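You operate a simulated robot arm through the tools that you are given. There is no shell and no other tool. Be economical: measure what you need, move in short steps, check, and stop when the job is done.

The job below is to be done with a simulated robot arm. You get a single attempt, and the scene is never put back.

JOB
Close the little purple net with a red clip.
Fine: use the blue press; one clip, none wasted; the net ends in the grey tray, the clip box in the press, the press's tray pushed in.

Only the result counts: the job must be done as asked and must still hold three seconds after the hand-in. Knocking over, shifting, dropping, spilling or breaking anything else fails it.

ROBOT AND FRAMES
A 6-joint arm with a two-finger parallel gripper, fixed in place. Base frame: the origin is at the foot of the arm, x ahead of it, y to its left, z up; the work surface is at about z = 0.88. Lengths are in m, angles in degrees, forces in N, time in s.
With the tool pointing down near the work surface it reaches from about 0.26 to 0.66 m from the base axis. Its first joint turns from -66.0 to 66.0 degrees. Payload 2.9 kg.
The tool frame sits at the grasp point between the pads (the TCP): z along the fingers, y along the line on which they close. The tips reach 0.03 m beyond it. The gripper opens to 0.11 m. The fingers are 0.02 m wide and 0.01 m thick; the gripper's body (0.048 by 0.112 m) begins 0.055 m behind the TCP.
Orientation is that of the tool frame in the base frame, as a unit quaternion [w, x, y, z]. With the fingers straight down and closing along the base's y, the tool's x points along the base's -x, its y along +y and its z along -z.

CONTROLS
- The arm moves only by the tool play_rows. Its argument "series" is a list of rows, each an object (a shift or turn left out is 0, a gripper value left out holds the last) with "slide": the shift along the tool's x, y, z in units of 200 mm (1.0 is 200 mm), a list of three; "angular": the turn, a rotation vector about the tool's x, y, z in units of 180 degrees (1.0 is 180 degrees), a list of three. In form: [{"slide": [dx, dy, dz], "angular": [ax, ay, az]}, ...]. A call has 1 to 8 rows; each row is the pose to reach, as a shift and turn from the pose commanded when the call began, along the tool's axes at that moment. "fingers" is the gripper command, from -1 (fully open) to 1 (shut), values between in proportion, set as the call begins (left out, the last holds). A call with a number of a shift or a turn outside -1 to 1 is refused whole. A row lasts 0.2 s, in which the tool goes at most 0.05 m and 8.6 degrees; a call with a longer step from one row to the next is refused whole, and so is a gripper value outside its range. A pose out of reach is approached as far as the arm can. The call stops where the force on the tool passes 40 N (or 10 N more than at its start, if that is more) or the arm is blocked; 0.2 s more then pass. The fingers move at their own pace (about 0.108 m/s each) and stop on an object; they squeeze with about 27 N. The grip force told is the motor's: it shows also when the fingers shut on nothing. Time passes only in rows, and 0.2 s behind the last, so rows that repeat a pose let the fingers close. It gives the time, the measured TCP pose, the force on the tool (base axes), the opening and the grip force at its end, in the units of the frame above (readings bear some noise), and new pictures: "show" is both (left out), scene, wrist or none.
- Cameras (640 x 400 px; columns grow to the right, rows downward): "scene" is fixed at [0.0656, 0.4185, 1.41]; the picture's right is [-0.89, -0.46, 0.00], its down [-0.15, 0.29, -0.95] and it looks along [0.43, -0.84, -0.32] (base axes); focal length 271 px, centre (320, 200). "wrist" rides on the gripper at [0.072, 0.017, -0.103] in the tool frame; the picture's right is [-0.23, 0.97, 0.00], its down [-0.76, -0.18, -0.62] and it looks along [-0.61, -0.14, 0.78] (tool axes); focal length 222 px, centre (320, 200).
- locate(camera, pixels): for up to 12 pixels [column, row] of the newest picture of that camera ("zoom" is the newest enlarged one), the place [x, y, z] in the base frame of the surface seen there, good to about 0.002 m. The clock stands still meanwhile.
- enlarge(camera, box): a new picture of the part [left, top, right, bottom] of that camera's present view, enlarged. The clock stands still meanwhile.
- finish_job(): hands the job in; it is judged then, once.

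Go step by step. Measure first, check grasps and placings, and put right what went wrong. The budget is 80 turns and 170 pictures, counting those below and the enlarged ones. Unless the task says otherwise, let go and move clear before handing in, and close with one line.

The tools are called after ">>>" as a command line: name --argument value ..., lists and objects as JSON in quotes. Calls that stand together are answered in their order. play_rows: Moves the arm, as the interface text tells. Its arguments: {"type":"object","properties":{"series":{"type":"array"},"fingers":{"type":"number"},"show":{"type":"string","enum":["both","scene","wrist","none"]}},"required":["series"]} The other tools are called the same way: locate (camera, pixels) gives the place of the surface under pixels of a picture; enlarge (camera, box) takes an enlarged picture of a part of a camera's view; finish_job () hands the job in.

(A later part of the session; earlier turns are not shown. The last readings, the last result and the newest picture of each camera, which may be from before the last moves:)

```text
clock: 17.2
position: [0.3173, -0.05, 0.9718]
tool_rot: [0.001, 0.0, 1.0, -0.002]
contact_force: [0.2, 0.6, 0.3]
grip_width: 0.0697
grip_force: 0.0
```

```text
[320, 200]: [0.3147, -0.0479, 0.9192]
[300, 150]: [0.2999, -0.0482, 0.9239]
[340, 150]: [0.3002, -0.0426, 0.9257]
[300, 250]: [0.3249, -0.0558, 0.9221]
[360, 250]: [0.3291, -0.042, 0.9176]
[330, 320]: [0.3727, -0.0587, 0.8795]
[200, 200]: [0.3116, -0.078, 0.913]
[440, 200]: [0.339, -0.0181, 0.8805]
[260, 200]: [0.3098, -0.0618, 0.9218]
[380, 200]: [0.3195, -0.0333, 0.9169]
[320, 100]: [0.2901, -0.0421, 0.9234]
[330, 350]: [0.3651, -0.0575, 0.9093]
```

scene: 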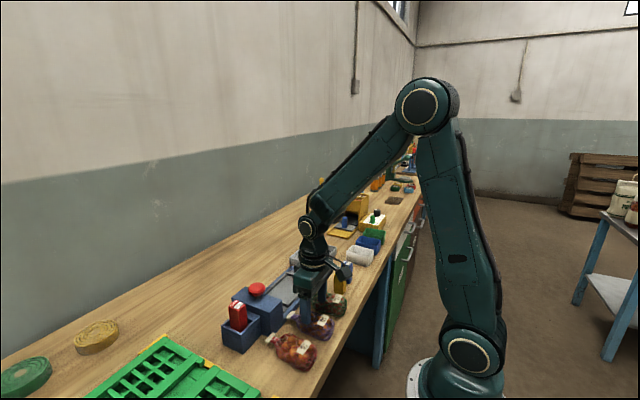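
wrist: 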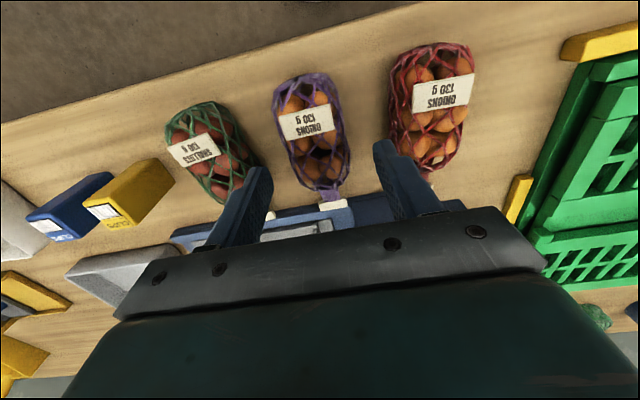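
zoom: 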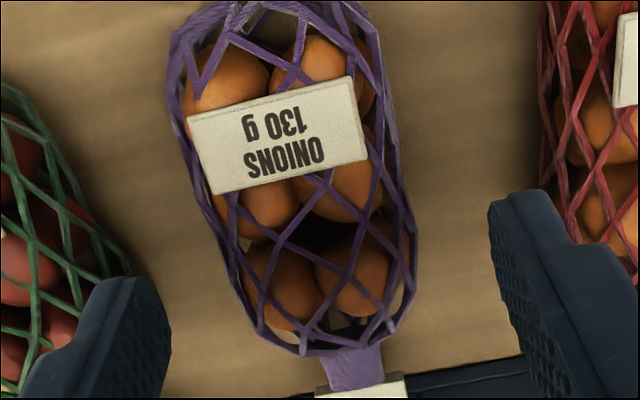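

The net is centred at y≈-0.053. I'll narrow the opening a little, shift 3 mm, lower to z≈0.921 and close.

>>> play_rows --series '[{"slide": [0, -0.015, 0.0]}, {"slide": [0, -0.015, 0.1]}, {"slide": [0, -0.015, 0.2]}, {"slide": [0, -0.015, 0.253]}, {"slide": [0, -0.015, 0.253]}]' --fingers -0.2 --show "wrist"

>>> enlarge --camera "scene" --box '[260, 260, 360, 360]'

```text
clock: 18.4
position: [0.3171, -0.0527, 0.9231]
tool_rot: [0.001, 0.0, 1.0, 0.0]
contact_force: [-0.2, 1.3, -0.6]
grip_width: 0.0663
grip_force: 0.1
```

wrist: 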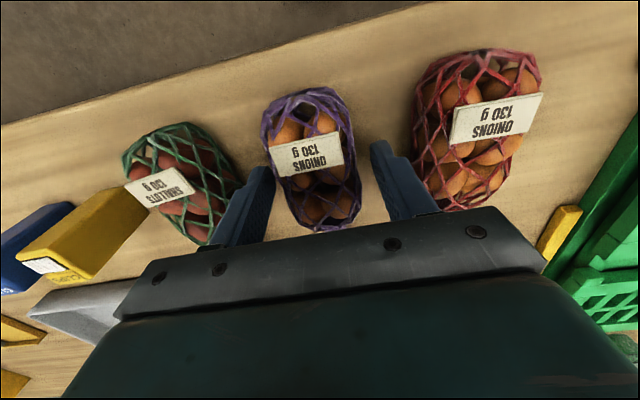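

```text
4.00 times, centred on (310, 310) of scene
```

zoom: 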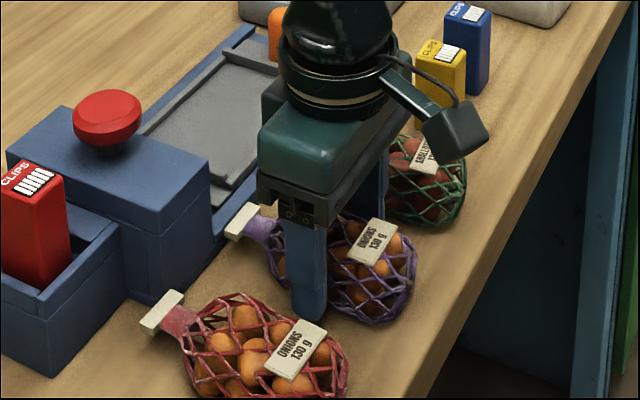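

The fingers straddle the net cleanly, so I'll close on it.

>>> play_rows --series '[{"slide": [0, 0, 0]}, {"slide": [0, 0, 0]}, {"slide": [0, 0, 0]}]' --fingers 1 --show "none"

>>> play_rows --series '[{"slide": [0, 0, -0.05]}, {"slide": [0, 0, -0.15]}, {"slide": [0, 0, -0.3]}, {"slide": [0, 0, -0.5]}]' --show "both"

>>> enlarge --camera "wrist" --box '[220, 80, 420, 205]'

>>> enlarge --camera "scene" --box '[240, 220, 360, 340]'

```text
clock: 19.2
position: [0.3187, -0.0522, 0.9227]
tool_rot: [0.001, 0.0, 1.0, 0.0]
contact_force: [1.0, -0.1, 0.5]
grip_width: 0.0485
grip_force: 27.0
```

```text
clock: 20.2
position: [0.3147, -0.0559, 1.0229]
tool_rot: [0.0, 0.0, 1.0, -0.001]
contact_force: [0.0, 0.0, -1.5]
grip_width: 0.0488
grip_force: 26.8
```

scene: 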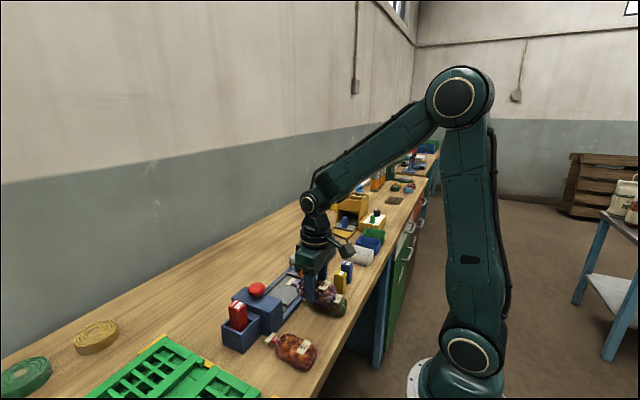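
wrist: 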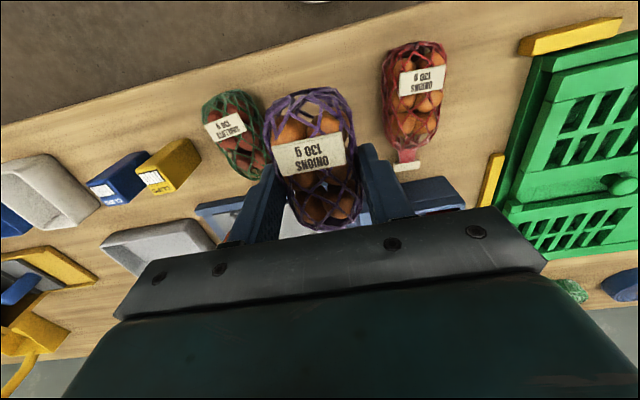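

```text
3.20 times, centred on (320, 142) of wrist
```

zoom: 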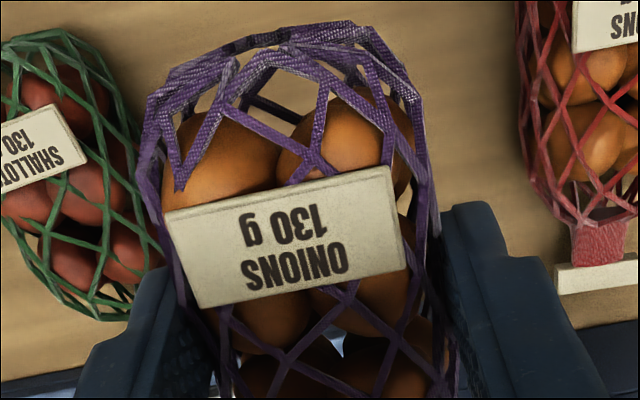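

```text
3.33 times, centred on (300, 280) of scene
```

zoom: 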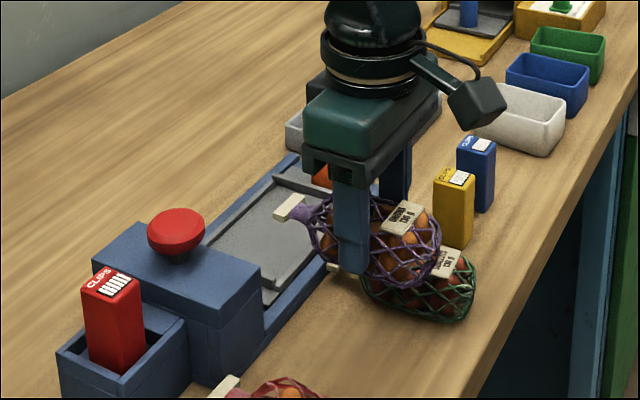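

The net is held firmly at a width of 0.049, neck toward +x. I'll carry it above the press tray, rotating 90° so the neck points at the press head (+y).

>>> play_rows --series '[{"slide": [-0.05, -0.04, -0.1], "angular": [0, 0, -0.045]}, {"slide": [-0.14, -0.09, -0.15], "angular": [0, 0, -0.09]}, {"slide": [-0.24, -0.14, -0.15], "angular": [0, 0, -0.135]}, {"slide": [-0.34, -0.19, -0.15], "angular": [0, 0, -0.18]}, {"slide": [-0.44, -0.24, -0.15], "angular": [0, 0, -0.225]}, {"slide": [-0.54, -0.28, -0.15], "angular": [0, 0, -0.27]}, {"slide": [-0.63, -0.32, -0.15], "angular": [0, 0, -0.315]}, {"slide": [-0.71, -0.35, -0.15], "angular": [0, 0, -0.36]}]' --show "none"

>>> play_rows --series '[{"angular": [0, 0, -0.046]}, {"angular": [0, 0, -0.092]}, {"angular": [0, 0, -0.14]}, {"angular": [0, 0, -0.14]}]' --show "both"

>>> enlarge --camera "scene" --box '[220, 200, 360, 320]'

>>> enlarge --camera "wrist" --box '[220, 20, 420, 220]'

```text
clock: 22.0
position: [0.4596, -0.1251, 1.0537]
tool_rot: [0.001, -0.537, 0.844, -0.001]
contact_force: [-0.5, 0.5, -1.4]
grip_width: 0.0484
grip_force: 27.0
```

```text
clock: 23.0
position: [0.4595, -0.1253, 1.0527]
tool_rot: [0.0, 0.708, -0.707, 0.001]
contact_force: [0.3, -0.5, -2.2]
grip_width: 0.0483
grip_force: 27.3
```

scene: 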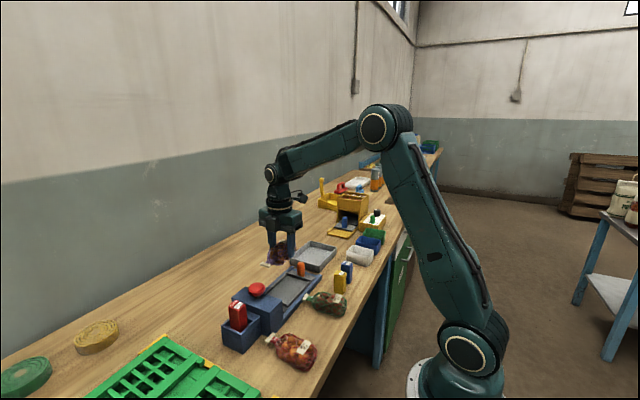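
wrist: 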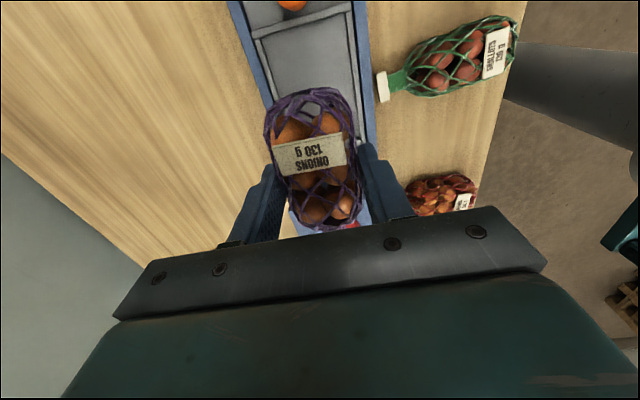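

```text
3.33 times, centred on (290, 260) of scene
```

zoom: 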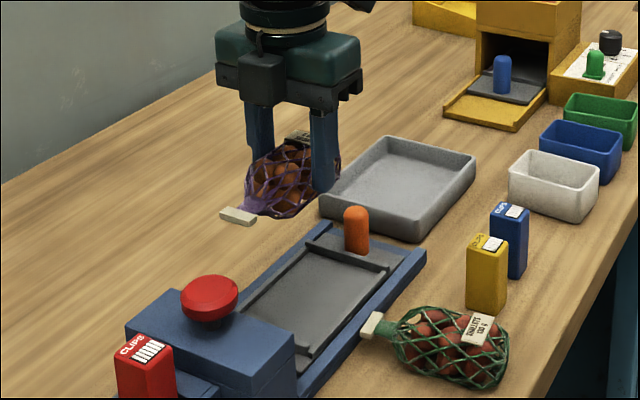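

```text
2.00 times, centred on (320, 120) of wrist
```

zoom: 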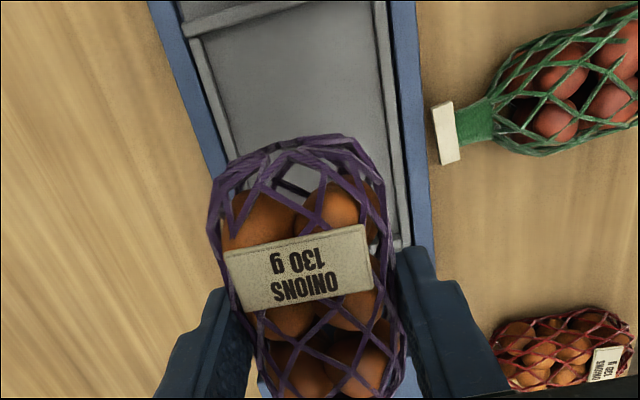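

Oriented correctly. I'll lower to about 3 cm above the tray and check alignment against the end stubs.

>>> play_rows --series '[{"slide": [0, 0.01, 0.15]}, {"slide": [0, 0.01, 0.3]}, {"slide": [0, 0.01, 0.4]}, {"slide": [0, 0.01, 0.4]}]' --show "none"

>>> enlarge --camera "scene" --box '[240, 240, 340, 320]'

>>> locate --camera "zoom" --pixels '[[160, 200], [200, 200], [240, 200], [280, 200], [320, 200], [360, 200], [200, 230], [240, 230], [280, 240], [320, 240], [200, 170], [240, 170]]'

```text
clock: 24.0
position: [0.4563, -0.1248, 0.9732]
tool_rot: [0.0, -0.707, 0.708, -0.001]
contact_force: [-0.3, 0.2, -1.6]
grip_width: 0.0482
grip_force: 26.7
```

```text
5.00 times, centred on (290, 280) of scene
```

zoom: 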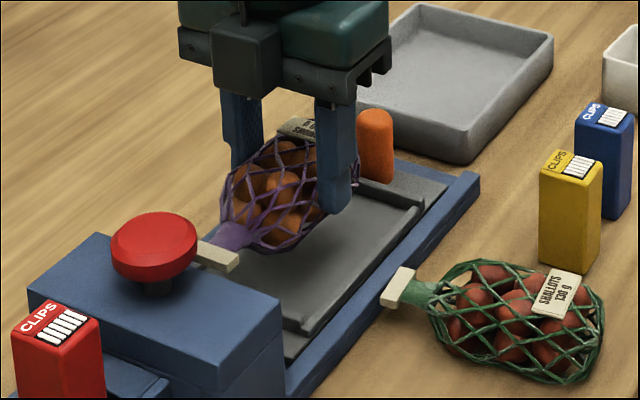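

```text
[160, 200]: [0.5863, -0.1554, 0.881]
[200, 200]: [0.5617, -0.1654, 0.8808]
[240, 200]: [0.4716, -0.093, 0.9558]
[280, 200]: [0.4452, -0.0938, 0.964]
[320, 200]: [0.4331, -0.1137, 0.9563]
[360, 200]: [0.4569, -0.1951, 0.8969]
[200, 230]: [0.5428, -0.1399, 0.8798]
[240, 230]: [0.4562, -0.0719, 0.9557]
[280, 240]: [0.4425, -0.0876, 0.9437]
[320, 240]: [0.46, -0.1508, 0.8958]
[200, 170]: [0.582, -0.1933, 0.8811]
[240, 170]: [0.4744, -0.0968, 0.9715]
```

>>> locate --camera "zoom" --pixels '[[202, 248], [218, 256], [233, 264], [220, 245], [225, 235], [210, 252], [262, 235], [250, 240], [300, 330], [320, 300], [390, 160], [330, 180]]'

>>> enlarge --camera "wrist" --box '[220, 20, 420, 220]'

```text
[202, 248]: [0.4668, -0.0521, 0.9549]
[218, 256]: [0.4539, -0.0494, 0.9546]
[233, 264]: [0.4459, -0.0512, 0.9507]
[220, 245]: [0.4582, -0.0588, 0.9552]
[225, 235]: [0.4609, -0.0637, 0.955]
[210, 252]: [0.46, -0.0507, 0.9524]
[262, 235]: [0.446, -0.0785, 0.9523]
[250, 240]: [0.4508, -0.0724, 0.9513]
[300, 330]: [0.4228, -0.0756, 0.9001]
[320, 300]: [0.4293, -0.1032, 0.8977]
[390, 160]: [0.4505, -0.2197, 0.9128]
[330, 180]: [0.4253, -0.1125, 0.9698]
```

```text
2.00 times, centred on (320, 120) of wrist
```

zoom: 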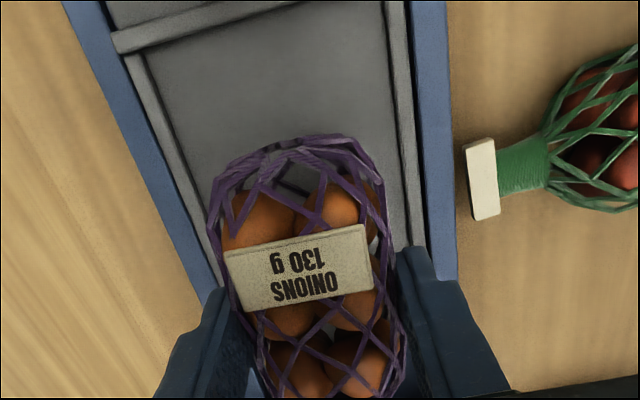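

The tag centre is at x≈0.456 and the neck lies over the stub gap, so alignment is good. I'll lower until it just touches.

>>> play_rows --series '[{"slide": [0, 0, 0.08]}, {"slide": [0, 0, 0.13]}, {"slide": [0, 0, 0.155]}, {"slide": [0, 0, 0.168]}, {"slide": [0, 0, 0.172]}]' --show "none"

>>> enlarge --camera "scene" --box '[240, 240, 340, 320]'

>>> enlarge --camera "wrist" --box '[220, 60, 420, 220]'

```text
clock: 25.2
position: [0.457, -0.1238, 0.939]
tool_rot: [0.0, 0.707, -0.707, 0.001]
contact_force: [-1.3, -0.3, 1.2]
grip_width: 0.0483
grip_force: 26.6
```

```text
5.00 times, centred on (290, 280) of scene
```

zoom: 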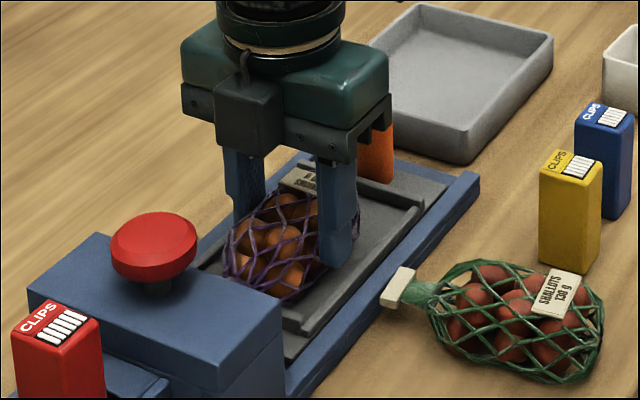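

```text
2.50 times, centred on (320, 140) of wrist
```

zoom: 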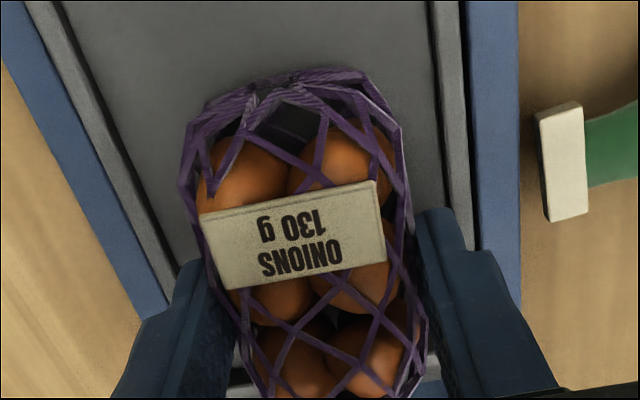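

It is touching, or nearly, in the tray. I'll open slightly to 0.06 and rise.

>>> play_rows --series '[{"slide": [0, 0, 0.004]}, {"slide": [0, 0, 0.004]}, {"slide": [0, 0, 0]}, {"slide": [0, 0, -0.08]}, {"slide": [0, 0, -0.25]}, {"slide": [0, 0, -0.45]}, {"slide": [0, 0, -0.65]}]' --fingers -0.09 --show "both"

>>> enlarge --camera "scene" --box '[240, 240, 340, 320]'

>>> enlarge --camera "wrist" --box '[220, 20, 420, 220]'

```text
clock: 26.8
position: [0.4572, -0.1232, 1.067]
tool_rot: [0.001, 0.707, -0.707, 0.001]
contact_force: [0.0, -0.1, -0.3]
grip_width: 0.0601
grip_force: 0.1
```

scene: 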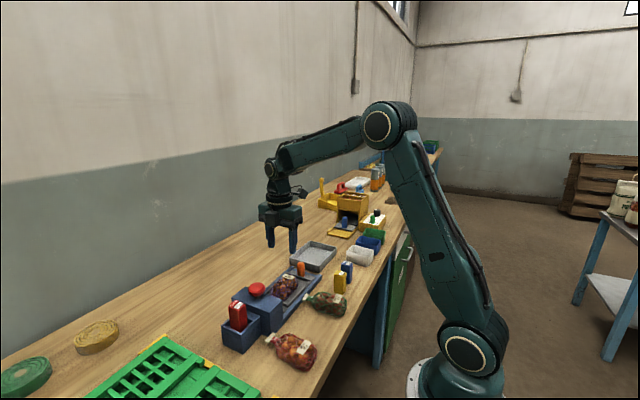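
wrist: 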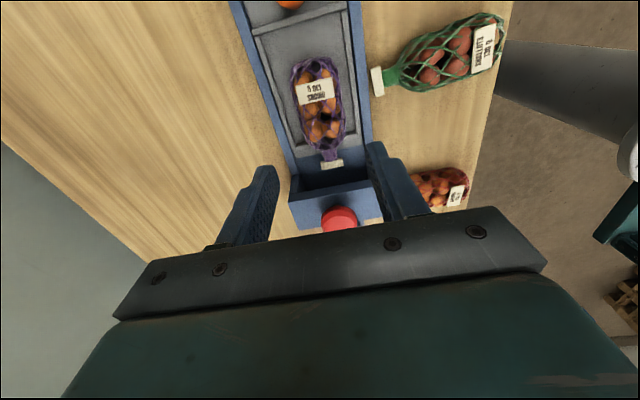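

```text
5.00 times, centred on (290, 280) of scene
```

zoom: 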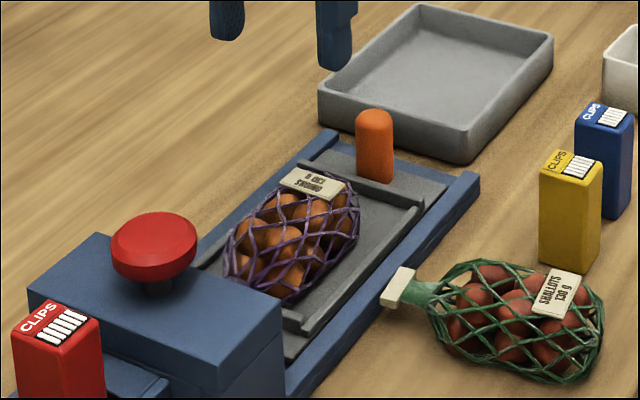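

```text
2.00 times, centred on (320, 120) of wrist
```

zoom: 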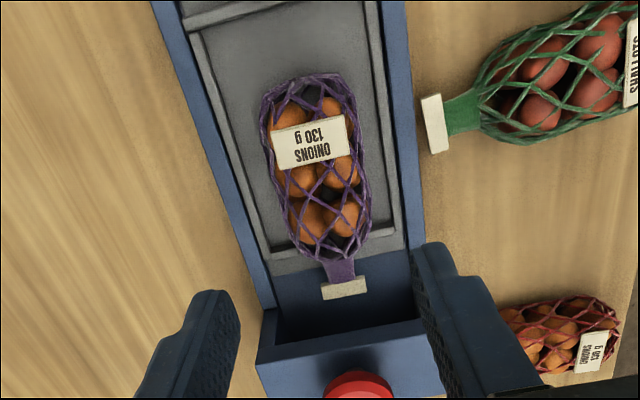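

The net lies well in the tray with its neck between the stubs. Now I'll measure the orange handle so I can grip it and push the tray in.

>>> enlarge --camera "scene" --box '[280, 250, 330, 290]'

>>> locate --camera "zoom" --pixels '[[260, 120], [240, 180], [270, 180], [210, 180], [280, 180], [240, 220], [240, 250], [205, 220], [285, 220], [240, 130], [250, 270], [200, 270]]'

```text
10.00 times, centred on (305, 270) of scene
```

zoom: 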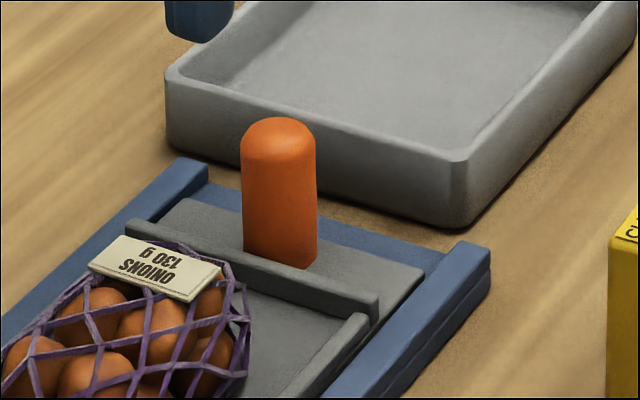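

```text
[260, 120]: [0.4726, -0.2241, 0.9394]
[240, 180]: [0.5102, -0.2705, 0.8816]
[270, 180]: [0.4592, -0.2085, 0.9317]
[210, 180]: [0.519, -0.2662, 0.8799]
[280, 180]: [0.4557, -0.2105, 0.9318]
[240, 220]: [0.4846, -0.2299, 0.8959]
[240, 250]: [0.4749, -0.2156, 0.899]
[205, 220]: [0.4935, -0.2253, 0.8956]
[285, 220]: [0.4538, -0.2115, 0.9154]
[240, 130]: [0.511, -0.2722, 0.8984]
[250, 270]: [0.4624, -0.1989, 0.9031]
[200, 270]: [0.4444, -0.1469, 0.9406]
```

Handle centre ≈(0.457,-0.219), top z 0.946. I'll move over it and lower with the fingers on either side in x.

>>> play_rows --series '[{"slide": [0.16, 0, 0]}, {"slide": [0.32, 0, 0]}, {"slide": [0.48, 0, 0]}, {"slide": [0.48, 0, 0.2]}, {"slide": [0.48, 0, 0.4]}, {"slide": [0.48, 0, 0.45]}]' --show "both"

>>> enlarge --camera "wrist" --box '[220, 60, 420, 220]'

>>> enlarge --camera "scene" --box '[260, 220, 350, 300]'

```text
clock: 28.2
position: [0.4546, -0.22, 0.9772]
tool_rot: [0.0, -0.707, 0.707, -0.001]
contact_force: [0.3, 0.4, -0.2]
grip_width: 0.0599
grip_force: 0.0
```

scene: 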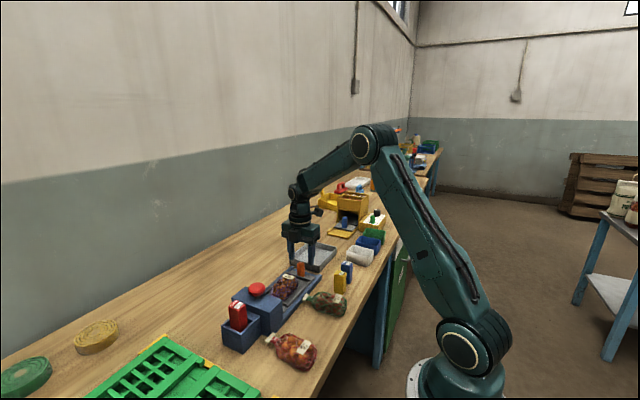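
wrist: 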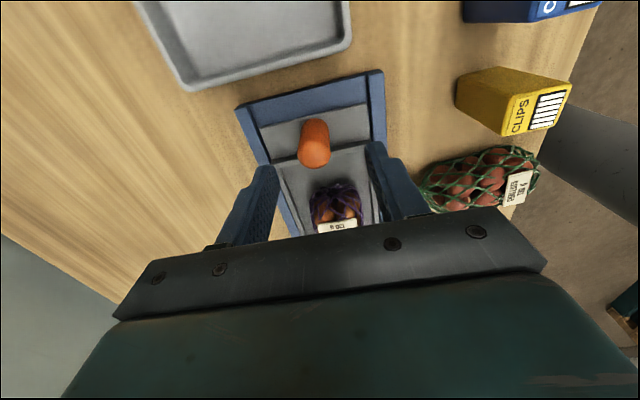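

```text
2.50 times, centred on (320, 140) of wrist
```

zoom: 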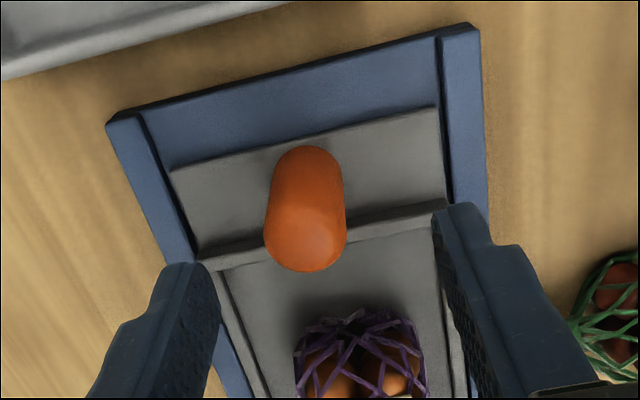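

```text
5.00 times, centred on (305, 260) of scene
```

zoom: 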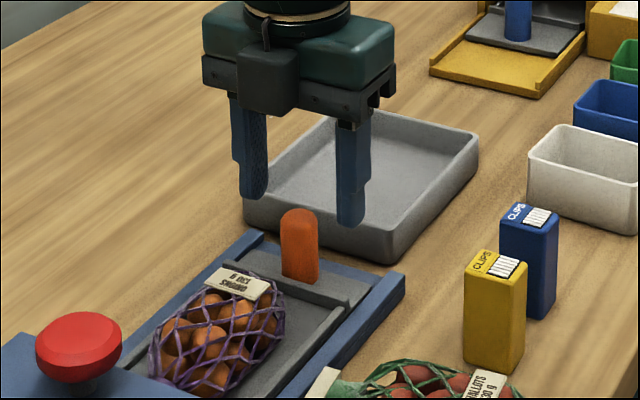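

The handle is between the fingers. I'll lower to z≈0.934, close on it, and read.

>>> play_rows --series '[{"slide": [0, -0.015, 0.08]}, {"slide": [0, -0.015, 0.16]}, {"slide": [0, -0.015, 0.215]}, {"slide": [0, -0.015, 0.215]}]' --show "none"

>>> play_rows --series '[{"slide": [0, 0, 0]}, {"slide": [0, 0, 0]}, {"slide": [0, 0, 0]}]' --fingers 1 --show "wrist"

```text
clock: 29.2
position: [0.4591, -0.22, 0.9347]
tool_rot: [-0.001, -0.707, 0.707, -0.002]
contact_force: [0.0, 0.9, -0.5]
grip_width: 0.0601
grip_force: 0.2
```

```text
clock: 30.0
position: [0.4603, -0.2192, 0.9359]
tool_rot: [0.0, 0.708, -0.707, 0.002]
contact_force: [18.3, 0.1, -8.4]
grip_width: 0.0232
grip_force: 44.7
```

wrist: 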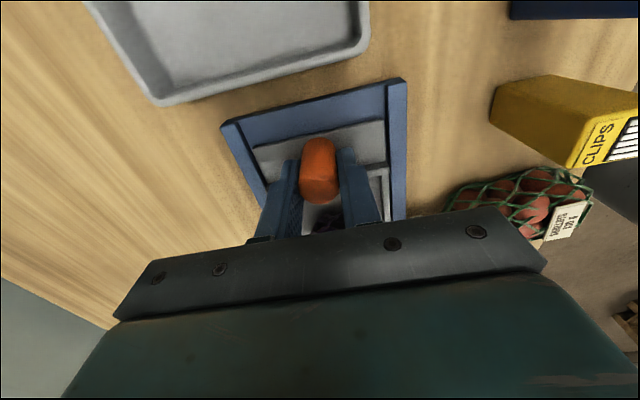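

There is 18 N sideways along x, so the handle is a bit off centre. I'll shift 2 mm toward +x to relieve it.

>>> play_rows --series '[{"slide": [0, -0.01, 0]}, {"slide": [0, -0.01, 0]}]' --show "none"

```text
clock: 30.6
position: [0.4613, -0.2201, 0.9356]
tool_rot: [-0.001, -0.707, 0.707, 0.0]
contact_force: [-2.8, 3.9, -1.4]
grip_width: 0.0235
grip_force: 45.1
```

Side load is gone. Now I'll push the tray in along +y in small steps.

>>> play_rows --series '[{"slide": [-0.03, 0, 0]}, {"slide": [-0.06, 0, 0]}, {"slide": [-0.1, 0, 0]}, {"slide": [-0.14, 0, 0]}, {"slide": [-0.17, 0, 0]}, {"slide": [-0.2, 0, 0]}]' --show "scene"

>>> enlarge --camera "scene" --box '[230, 230, 340, 330]'

```text
clock: 32.0
position: [0.4602, -0.179, 0.9352]
tool_rot: [-0.001, -0.707, 0.707, 0.0]
contact_force: [-22.2, -0.4, 14.8]
grip_width: 0.0231
grip_force: 44.7
```

scene: 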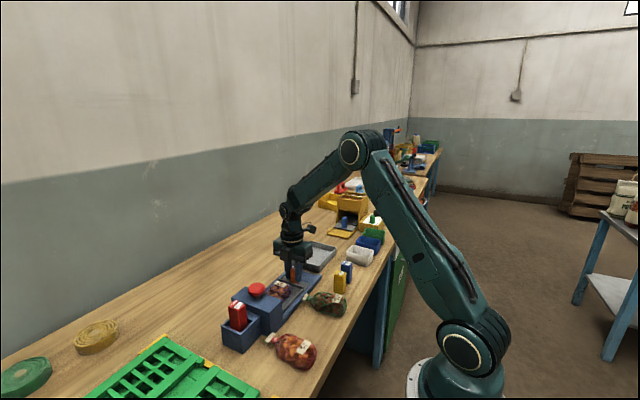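

```text
4.00 times, centred on (285, 280) of scene
```

zoom: 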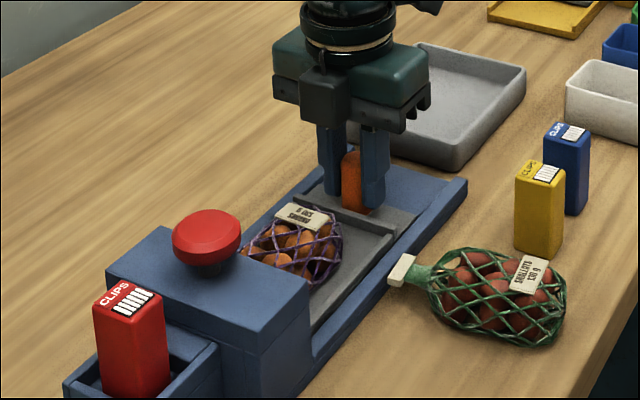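

The tray and net slide together; it has moved 4 cm so far. I'll trim the side load and continue in smaller steps.

>>> play_rows --series '[{"slide": [0, 0.006, -0.004]}, {"slide": [-0.03, 0.006, -0.004]}, {"slide": [-0.06, 0.006, -0.004]}, {"slide": [-0.08, 0.006, -0.004]}, {"slide": [-0.1, 0.006, -0.004]}]' --show "scene"

>>> enlarge --camera "scene" --box '[230, 230, 340, 330]'

```text
clock: 33.2
position: [0.4606, -0.1593, 0.9351]
tool_rot: [0.001, 0.707, -0.707, -0.002]
contact_force: [-11.4, 0.4, -27.8]
grip_width: 0.0234
grip_force: 45.3
```

scene: 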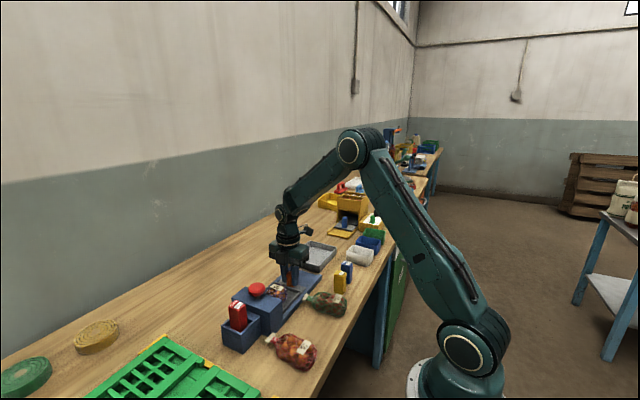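

```text
4.00 times, centred on (285, 280) of scene
```

zoom: 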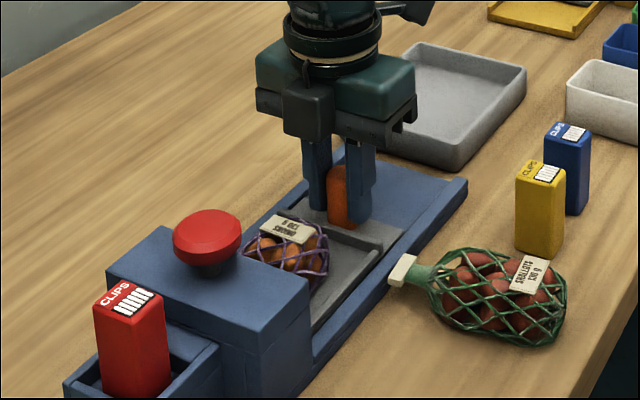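

Travel is about 6 cm and there is no y resistance yet. I'll correct the height slightly and keep pushing to the stop.

>>> play_rows --series '[{"slide": [0, 0.003, 0.004]}, {"slide": [-0.025, 0.003, 0.004]}, {"slide": [-0.05, 0.003, 0.004]}, {"slide": [-0.075, 0.003, 0.004]}, {"slide": [-0.1, 0.003, 0.004]}]' --show "scene"

>>> enlarge --camera "scene" --box '[230, 230, 340, 330]'

```text
clock: 34.2
position: [0.4588, -0.153, 0.936]
tool_rot: [-0.004, -0.7, 0.714, -0.005]
contact_force: [1.4, -6.2, -1.9]
grip_width: 0.0232
grip_force: 45.6
stopped in row 5: the force on the tool passed its limit (the readings are from after the stop); the commanded pose is now the measured one
```

scene: 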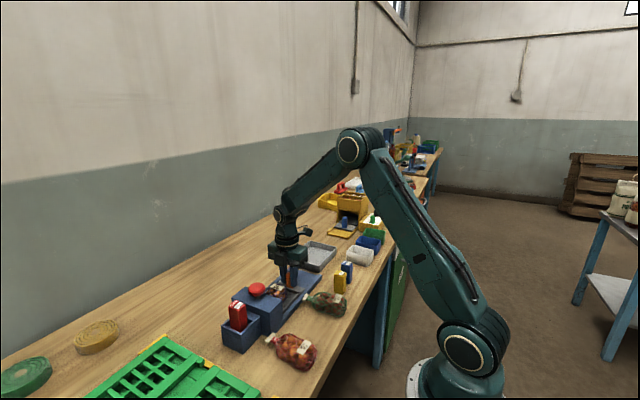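

```text
4.00 times, centred on (285, 280) of scene
```

zoom: 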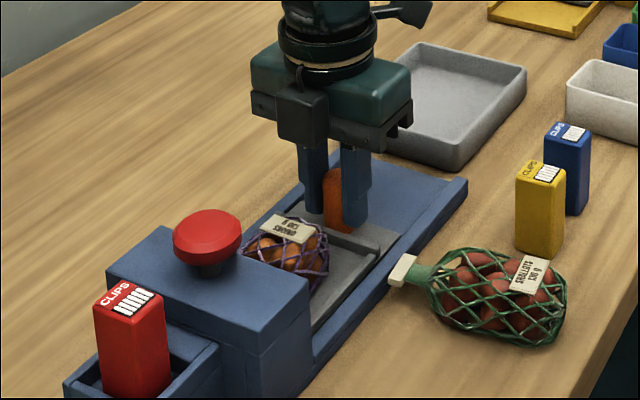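

The tray stopped after about 6.7 cm with a firm force, and the press itself hasn't moved. I'll release the handle, rise, and check the tray and net.

>>> play_rows --series '[{"slide": [0, 0, 0]}, {"slide": [0, 0, 0]}, {"slide": [0, 0, -0.05]}, {"slide": [0, 0, -0.25]}, {"slide": [0, 0, -0.45]}, {"slide": [0, 0, -0.65]}, {"slide": [0, 0, -0.85]}]' --fingers -0.1 --show "both"

>>> enlarge --camera "scene" --box '[230, 250, 320, 320]'

>>> enlarge --camera "wrist" --box '[220, 20, 420, 220]'

```text
clock: 35.8
position: [0.4585, -0.1481, 1.1078]
tool_rot: [-0.004, -0.701, 0.713, -0.003]
contact_force: [-0.2, -0.5, 0.2]
grip_width: 0.0606
grip_force: 0.1
```

scene: 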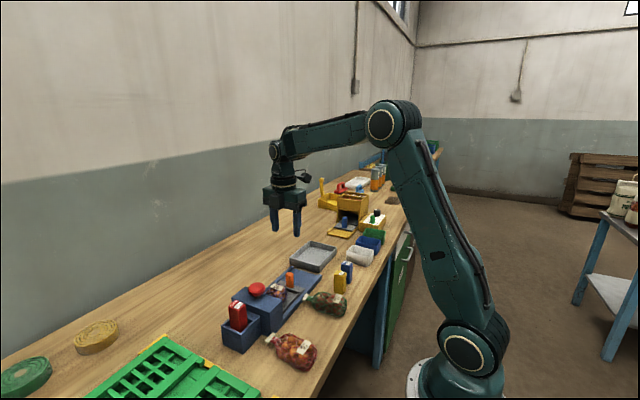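
wrist: 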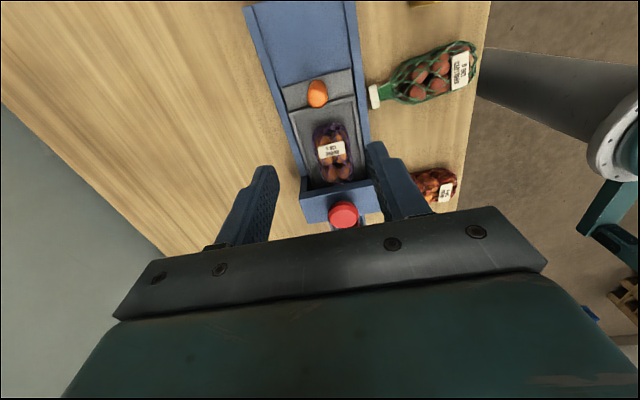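

```text
5.71 times, centred on (275, 285) of scene
```

zoom: 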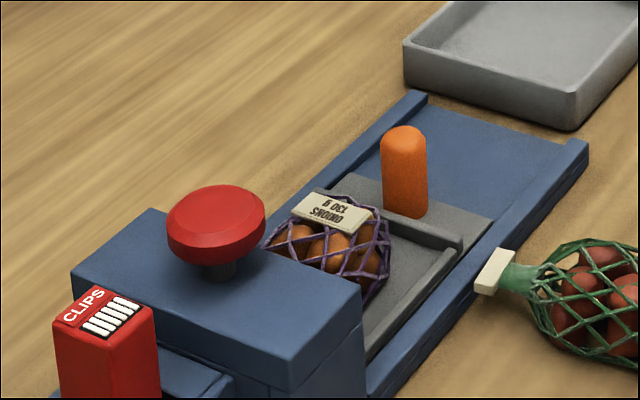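

```text
2.00 times, centred on (320, 120) of wrist
```

zoom: 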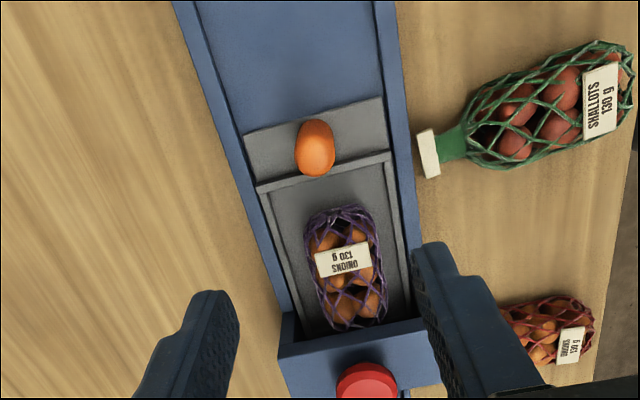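

Let me measure whether the net kept its place in the tray and exactly where the tray sits.

>>> locate --camera "zoom" --pixels '[[315, 125], [318, 165], [260, 188], [380, 158], [340, 212], [343, 207], [320, 178], [350, 325], [342, 260], [250, 135], [385, 105], [365, 375]]'

>>> enlarge --camera "wrist" --box '[280, 140, 400, 220]'

```text
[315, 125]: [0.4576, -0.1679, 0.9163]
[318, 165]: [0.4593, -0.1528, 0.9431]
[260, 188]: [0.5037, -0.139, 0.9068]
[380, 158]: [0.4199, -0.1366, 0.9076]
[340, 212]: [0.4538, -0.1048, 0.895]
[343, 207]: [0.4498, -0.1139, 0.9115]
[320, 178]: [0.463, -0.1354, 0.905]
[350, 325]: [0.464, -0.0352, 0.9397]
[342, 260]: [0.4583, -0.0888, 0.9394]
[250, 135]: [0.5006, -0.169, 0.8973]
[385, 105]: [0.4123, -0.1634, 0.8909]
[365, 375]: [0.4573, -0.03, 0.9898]
```

```text
5.00 times, centred on (340, 180) of wrist
```

zoom: 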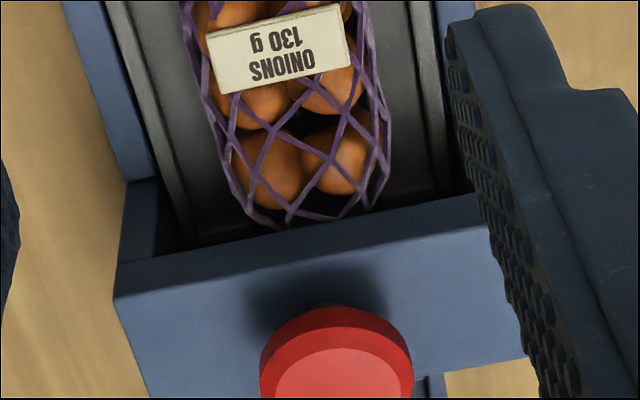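

The tray is at its stop: the fence moved from y=-0.200 to -0.137, and the net is still about 2 cm ahead of the fence. Next I'll close the fingers and go above the red button at about (0.457,-0.012).

>>> play_rows --series '[{"slide": [-0.17, 0, 0]}, {"slide": [-0.34, 0, 0]}, {"slide": [-0.51, 0, 0.05]}, {"slide": [-0.68, 0, 0.15]}, {"slide": [-0.68, 0, 0.2]}, {"slide": [-0.68, 0, 0.2]}]' --fingers 1 --show "both"

>>> enlarge --camera "scene" --box '[210, 230, 310, 320]'

>>> enlarge --camera "wrist" --box '[260, 80, 400, 220]'

```text
clock: 37.2
position: [0.4615, -0.0156, 1.0606]
tool_rot: [-0.004, -0.701, 0.713, -0.004]
contact_force: [0.0, 0.5, -0.4]
grip_width: 0.0
grip_force: 26.7
```

scene: 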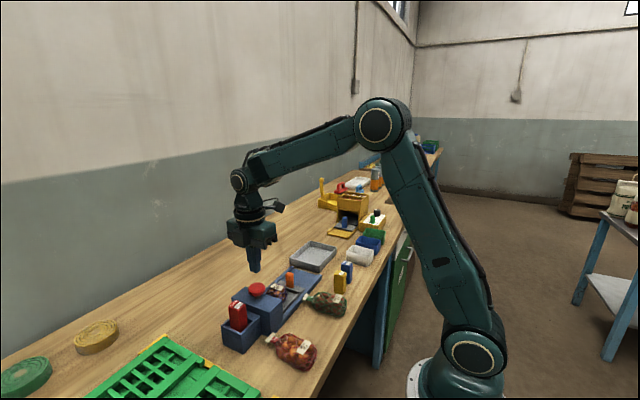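
wrist: 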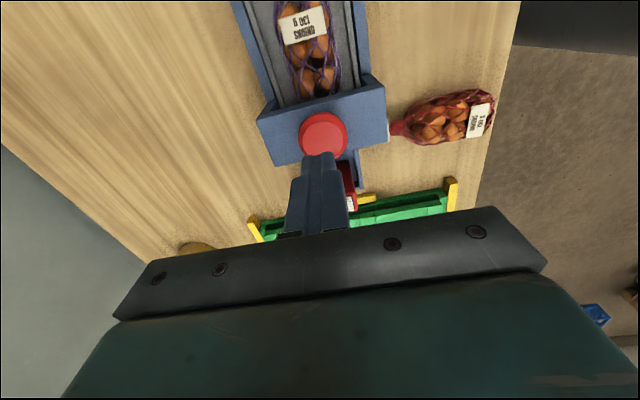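

```text
4.44 times, centred on (260, 275) of scene
```

zoom: 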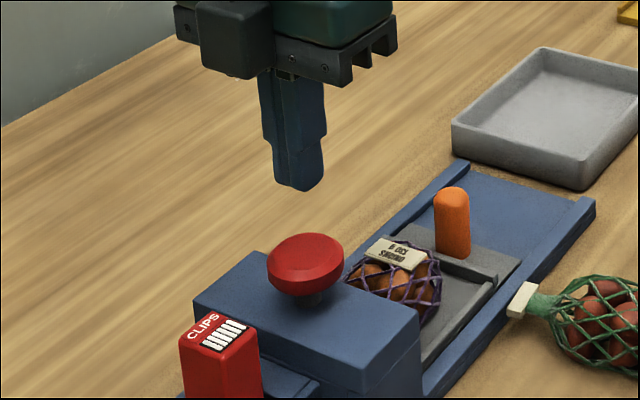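

```text
2.86 times, centred on (330, 150) of wrist
```

zoom: 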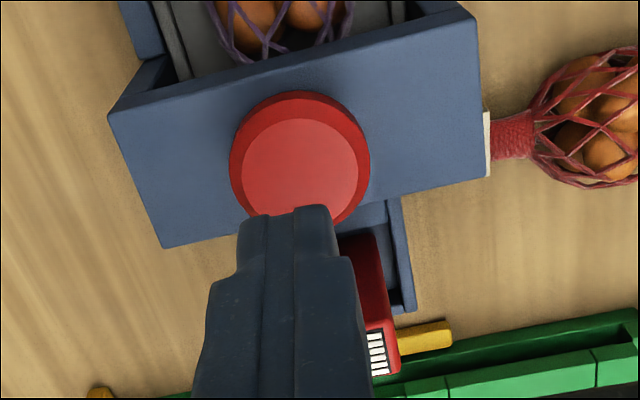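

>>> locate --camera "zoom" --pixels '[[300, 165], [300, 120], [245, 170], [357, 165], [300, 205], [300, 92]]'

```text
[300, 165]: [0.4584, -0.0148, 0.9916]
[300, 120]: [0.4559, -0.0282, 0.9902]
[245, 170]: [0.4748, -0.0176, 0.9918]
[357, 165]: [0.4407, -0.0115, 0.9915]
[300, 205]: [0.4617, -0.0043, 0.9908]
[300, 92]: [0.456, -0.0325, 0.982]
```

Button centre (0.458,-0.0135), top z 0.992; the closed tips are above it at 1.03. I'll press down once until the force limit.

>>> play_rows --series '[{"slide": [0, 0.013, 0.1]}, {"slide": [0, 0.013, 0.17]}, {"slide": [0, 0.013, 0.2]}, {"slide": [0, 0.013, 0.23]}, {"slide": [0, 0.013, 0.26]}, {"slide": [0, 0.013, 0.29]}, {"slide": [0, 0.013, 0.32]}]' --show "scene"

>>> enlarge --camera "scene" --box '[210, 240, 310, 330]'

```text
clock: 38.9
position: [0.4595, -0.0169, 1.0047]
tool_rot: [-0.001, -0.702, 0.712, -0.003]
contact_force: [-5.8, 1.1, 12.6]
grip_width: 0.0002
grip_force: 27.3
stopped in row 7: the force on the tool passed its limit (the readings are from after the stop); the commanded pose is now the measured one
```

scene: 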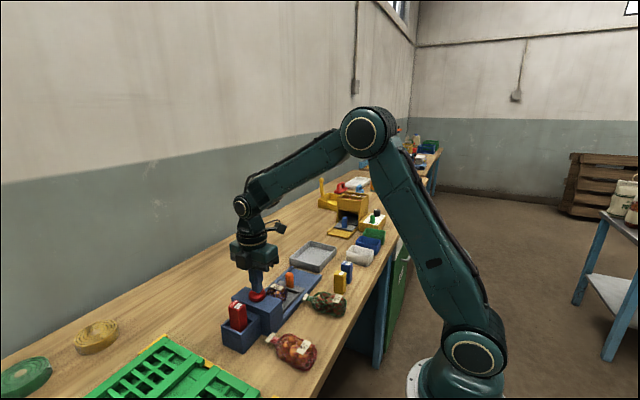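

```text
4.44 times, centred on (260, 285) of scene
```

zoom: 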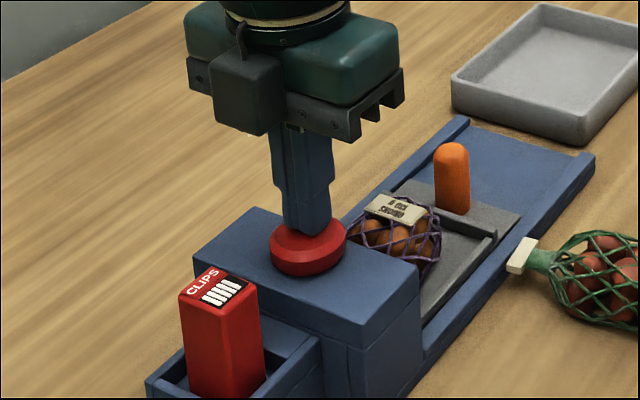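

The button bottomed out, about 17 mm down. I'll lift off and move back above the handle; the position needs to be near (0.459,-0.155).

>>> play_rows --series '[{"slide": [0, 0, -0.15]}, {"slide": [0, 0, -0.35]}, {"slide": [0.1, 0, -0.5]}, {"slide": [0.3, 0, -0.5]}, {"slide": [0.5, 0, -0.5]}, {"slide": [0.69, 0, -0.5]}, {"slide": [0.69, 0, -0.5]}]' --show "both"

>>> enlarge --camera "scene" --box '[210, 240, 310, 330]'

>>> enlarge --camera "wrist" --box '[240, 60, 400, 220]'

```text
clock: 40.5
position: [0.4566, -0.1529, 1.1067]
tool_rot: [-0.002, -0.702, 0.712, -0.004]
contact_force: [-0.4, -0.2, 0.1]
grip_width: 0.0001
grip_force: 27.0
```

scene: 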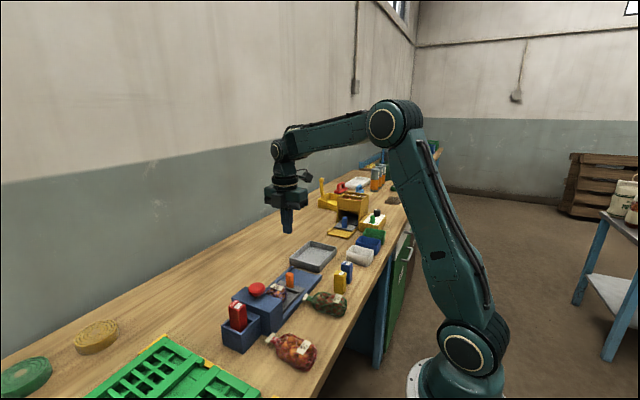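
wrist: 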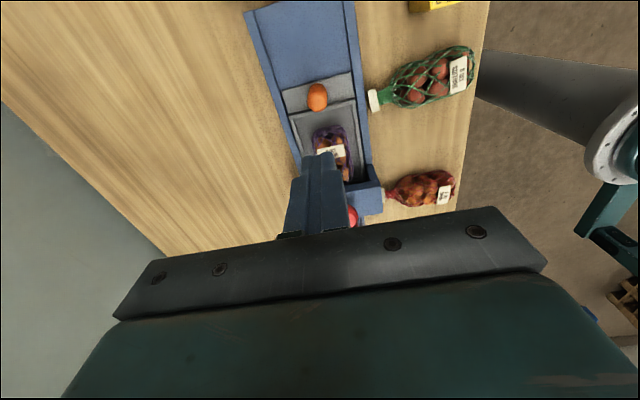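

```text
4.44 times, centred on (260, 285) of scene
```

zoom: 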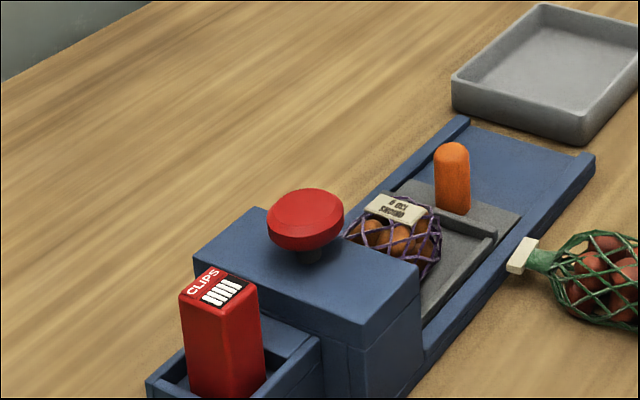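

```text
2.50 times, centred on (320, 140) of wrist
```

zoom: 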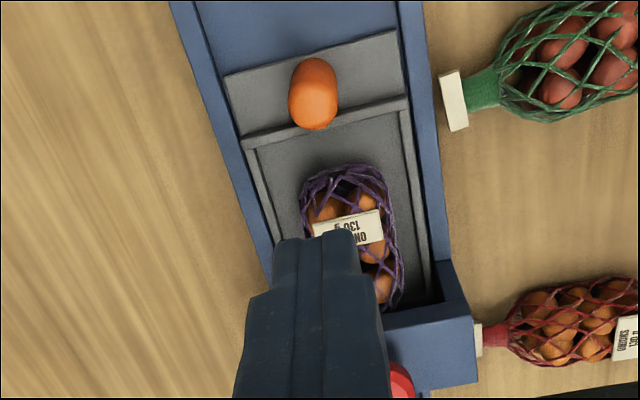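

The button sprang back. I'll open, go down around the handle at (0.460,-0.155), and grip it.

>>> play_rows --series '[{"slide": [0.012, -0.018, 0]}, {"slide": [0.012, -0.018, 0.15]}, {"slide": [0.012, -0.018, 0.35]}, {"slide": [0.012, -0.018, 0.55]}, {"slide": [0.012, -0.018, 0.75]}, {"slide": [0.012, -0.018, 0.855]}, {"slide": [0.012, -0.018, 0.855]}]' --fingers -0.1 --show "scene"

>>> play_rows --series '[{"slide": [0, 0, 0]}, {"slide": [0, 0, 0]}, {"slide": [0, 0, 0]}]' --fingers 1 --show "wrist"

```text
clock: 42.1
position: [0.4607, -0.156, 0.9354]
tool_rot: [-0.004, -0.702, 0.712, -0.004]
contact_force: [0.0, 0.5, 0.3]
grip_width: 0.0606
grip_force: 0.2
```

scene: 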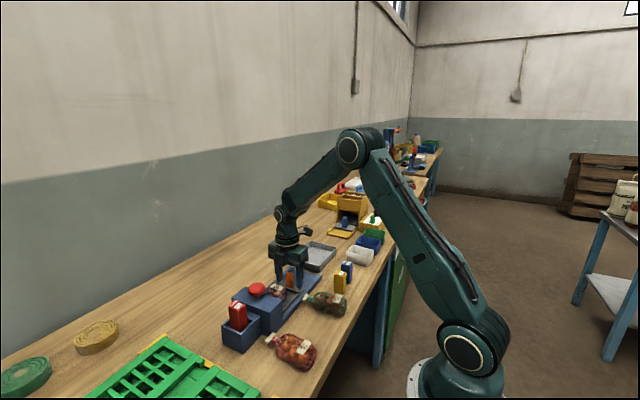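

```text
clock: 42.9
position: [0.4595, -0.1561, 0.9346]
tool_rot: [-0.003, -0.701, 0.713, -0.002]
contact_force: [-8.8, -0.6, 0.7]
grip_width: 0.023
grip_force: 44.8
```

wrist: 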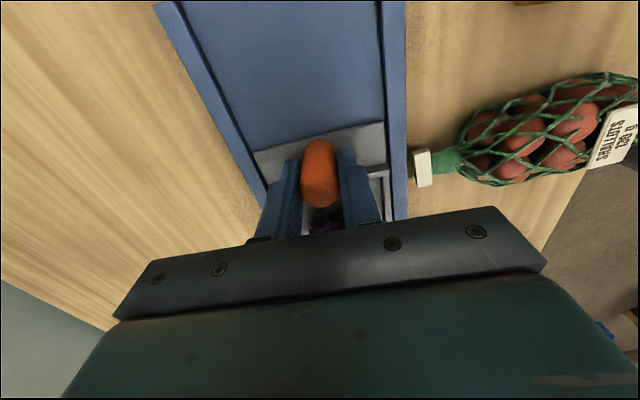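

Gripped with a small side load. I'll pull the tray out along -y in steps.

>>> play_rows --series '[{"slide": [0.04, 0, 0]}, {"slide": [0.08, 0, 0]}, {"slide": [0.12, 0, 0]}, {"slide": [0.16, 0, 0]}, {"slide": [0.2, 0, 0]}]' --show "none"

>>> play_rows --series '[{"slide": [0.03, 0, 0]}, {"slide": [0.06, 0, 0]}, {"slide": [0.09, 0, 0]}, {"slide": [0.115, 0, 0]}]' --show "scene"

>>> enlarge --camera "scene" --box '[230, 240, 330, 330]'

```text
clock: 44.1
position: [0.4599, -0.1964, 0.9365]
tool_rot: [-0.004, -0.701, 0.713, -0.002]
contact_force: [-29.7, 0.5, 6.0]
grip_width: 0.0233
grip_force: 44.7
```

```text
clock: 45.1
position: [0.4592, -0.2197, 0.9359]
tool_rot: [-0.004, -0.702, 0.712, -0.001]
contact_force: [-28.4, 1.5, 2.0]
grip_width: 0.0234
grip_force: 44.6
```

scene: 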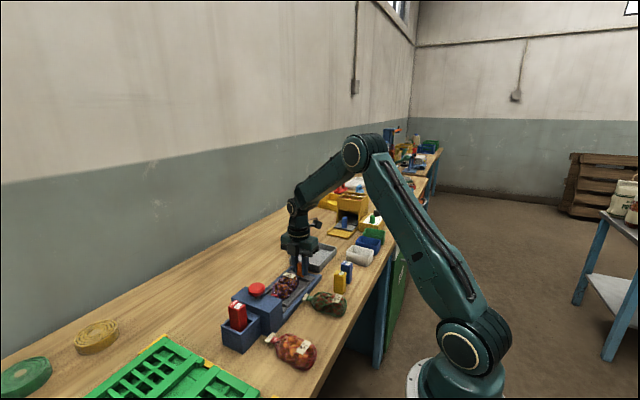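

```text
4.44 times, centred on (280, 285) of scene
```

zoom: 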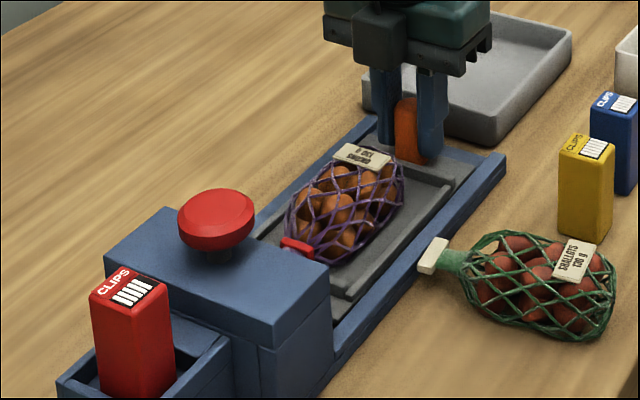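

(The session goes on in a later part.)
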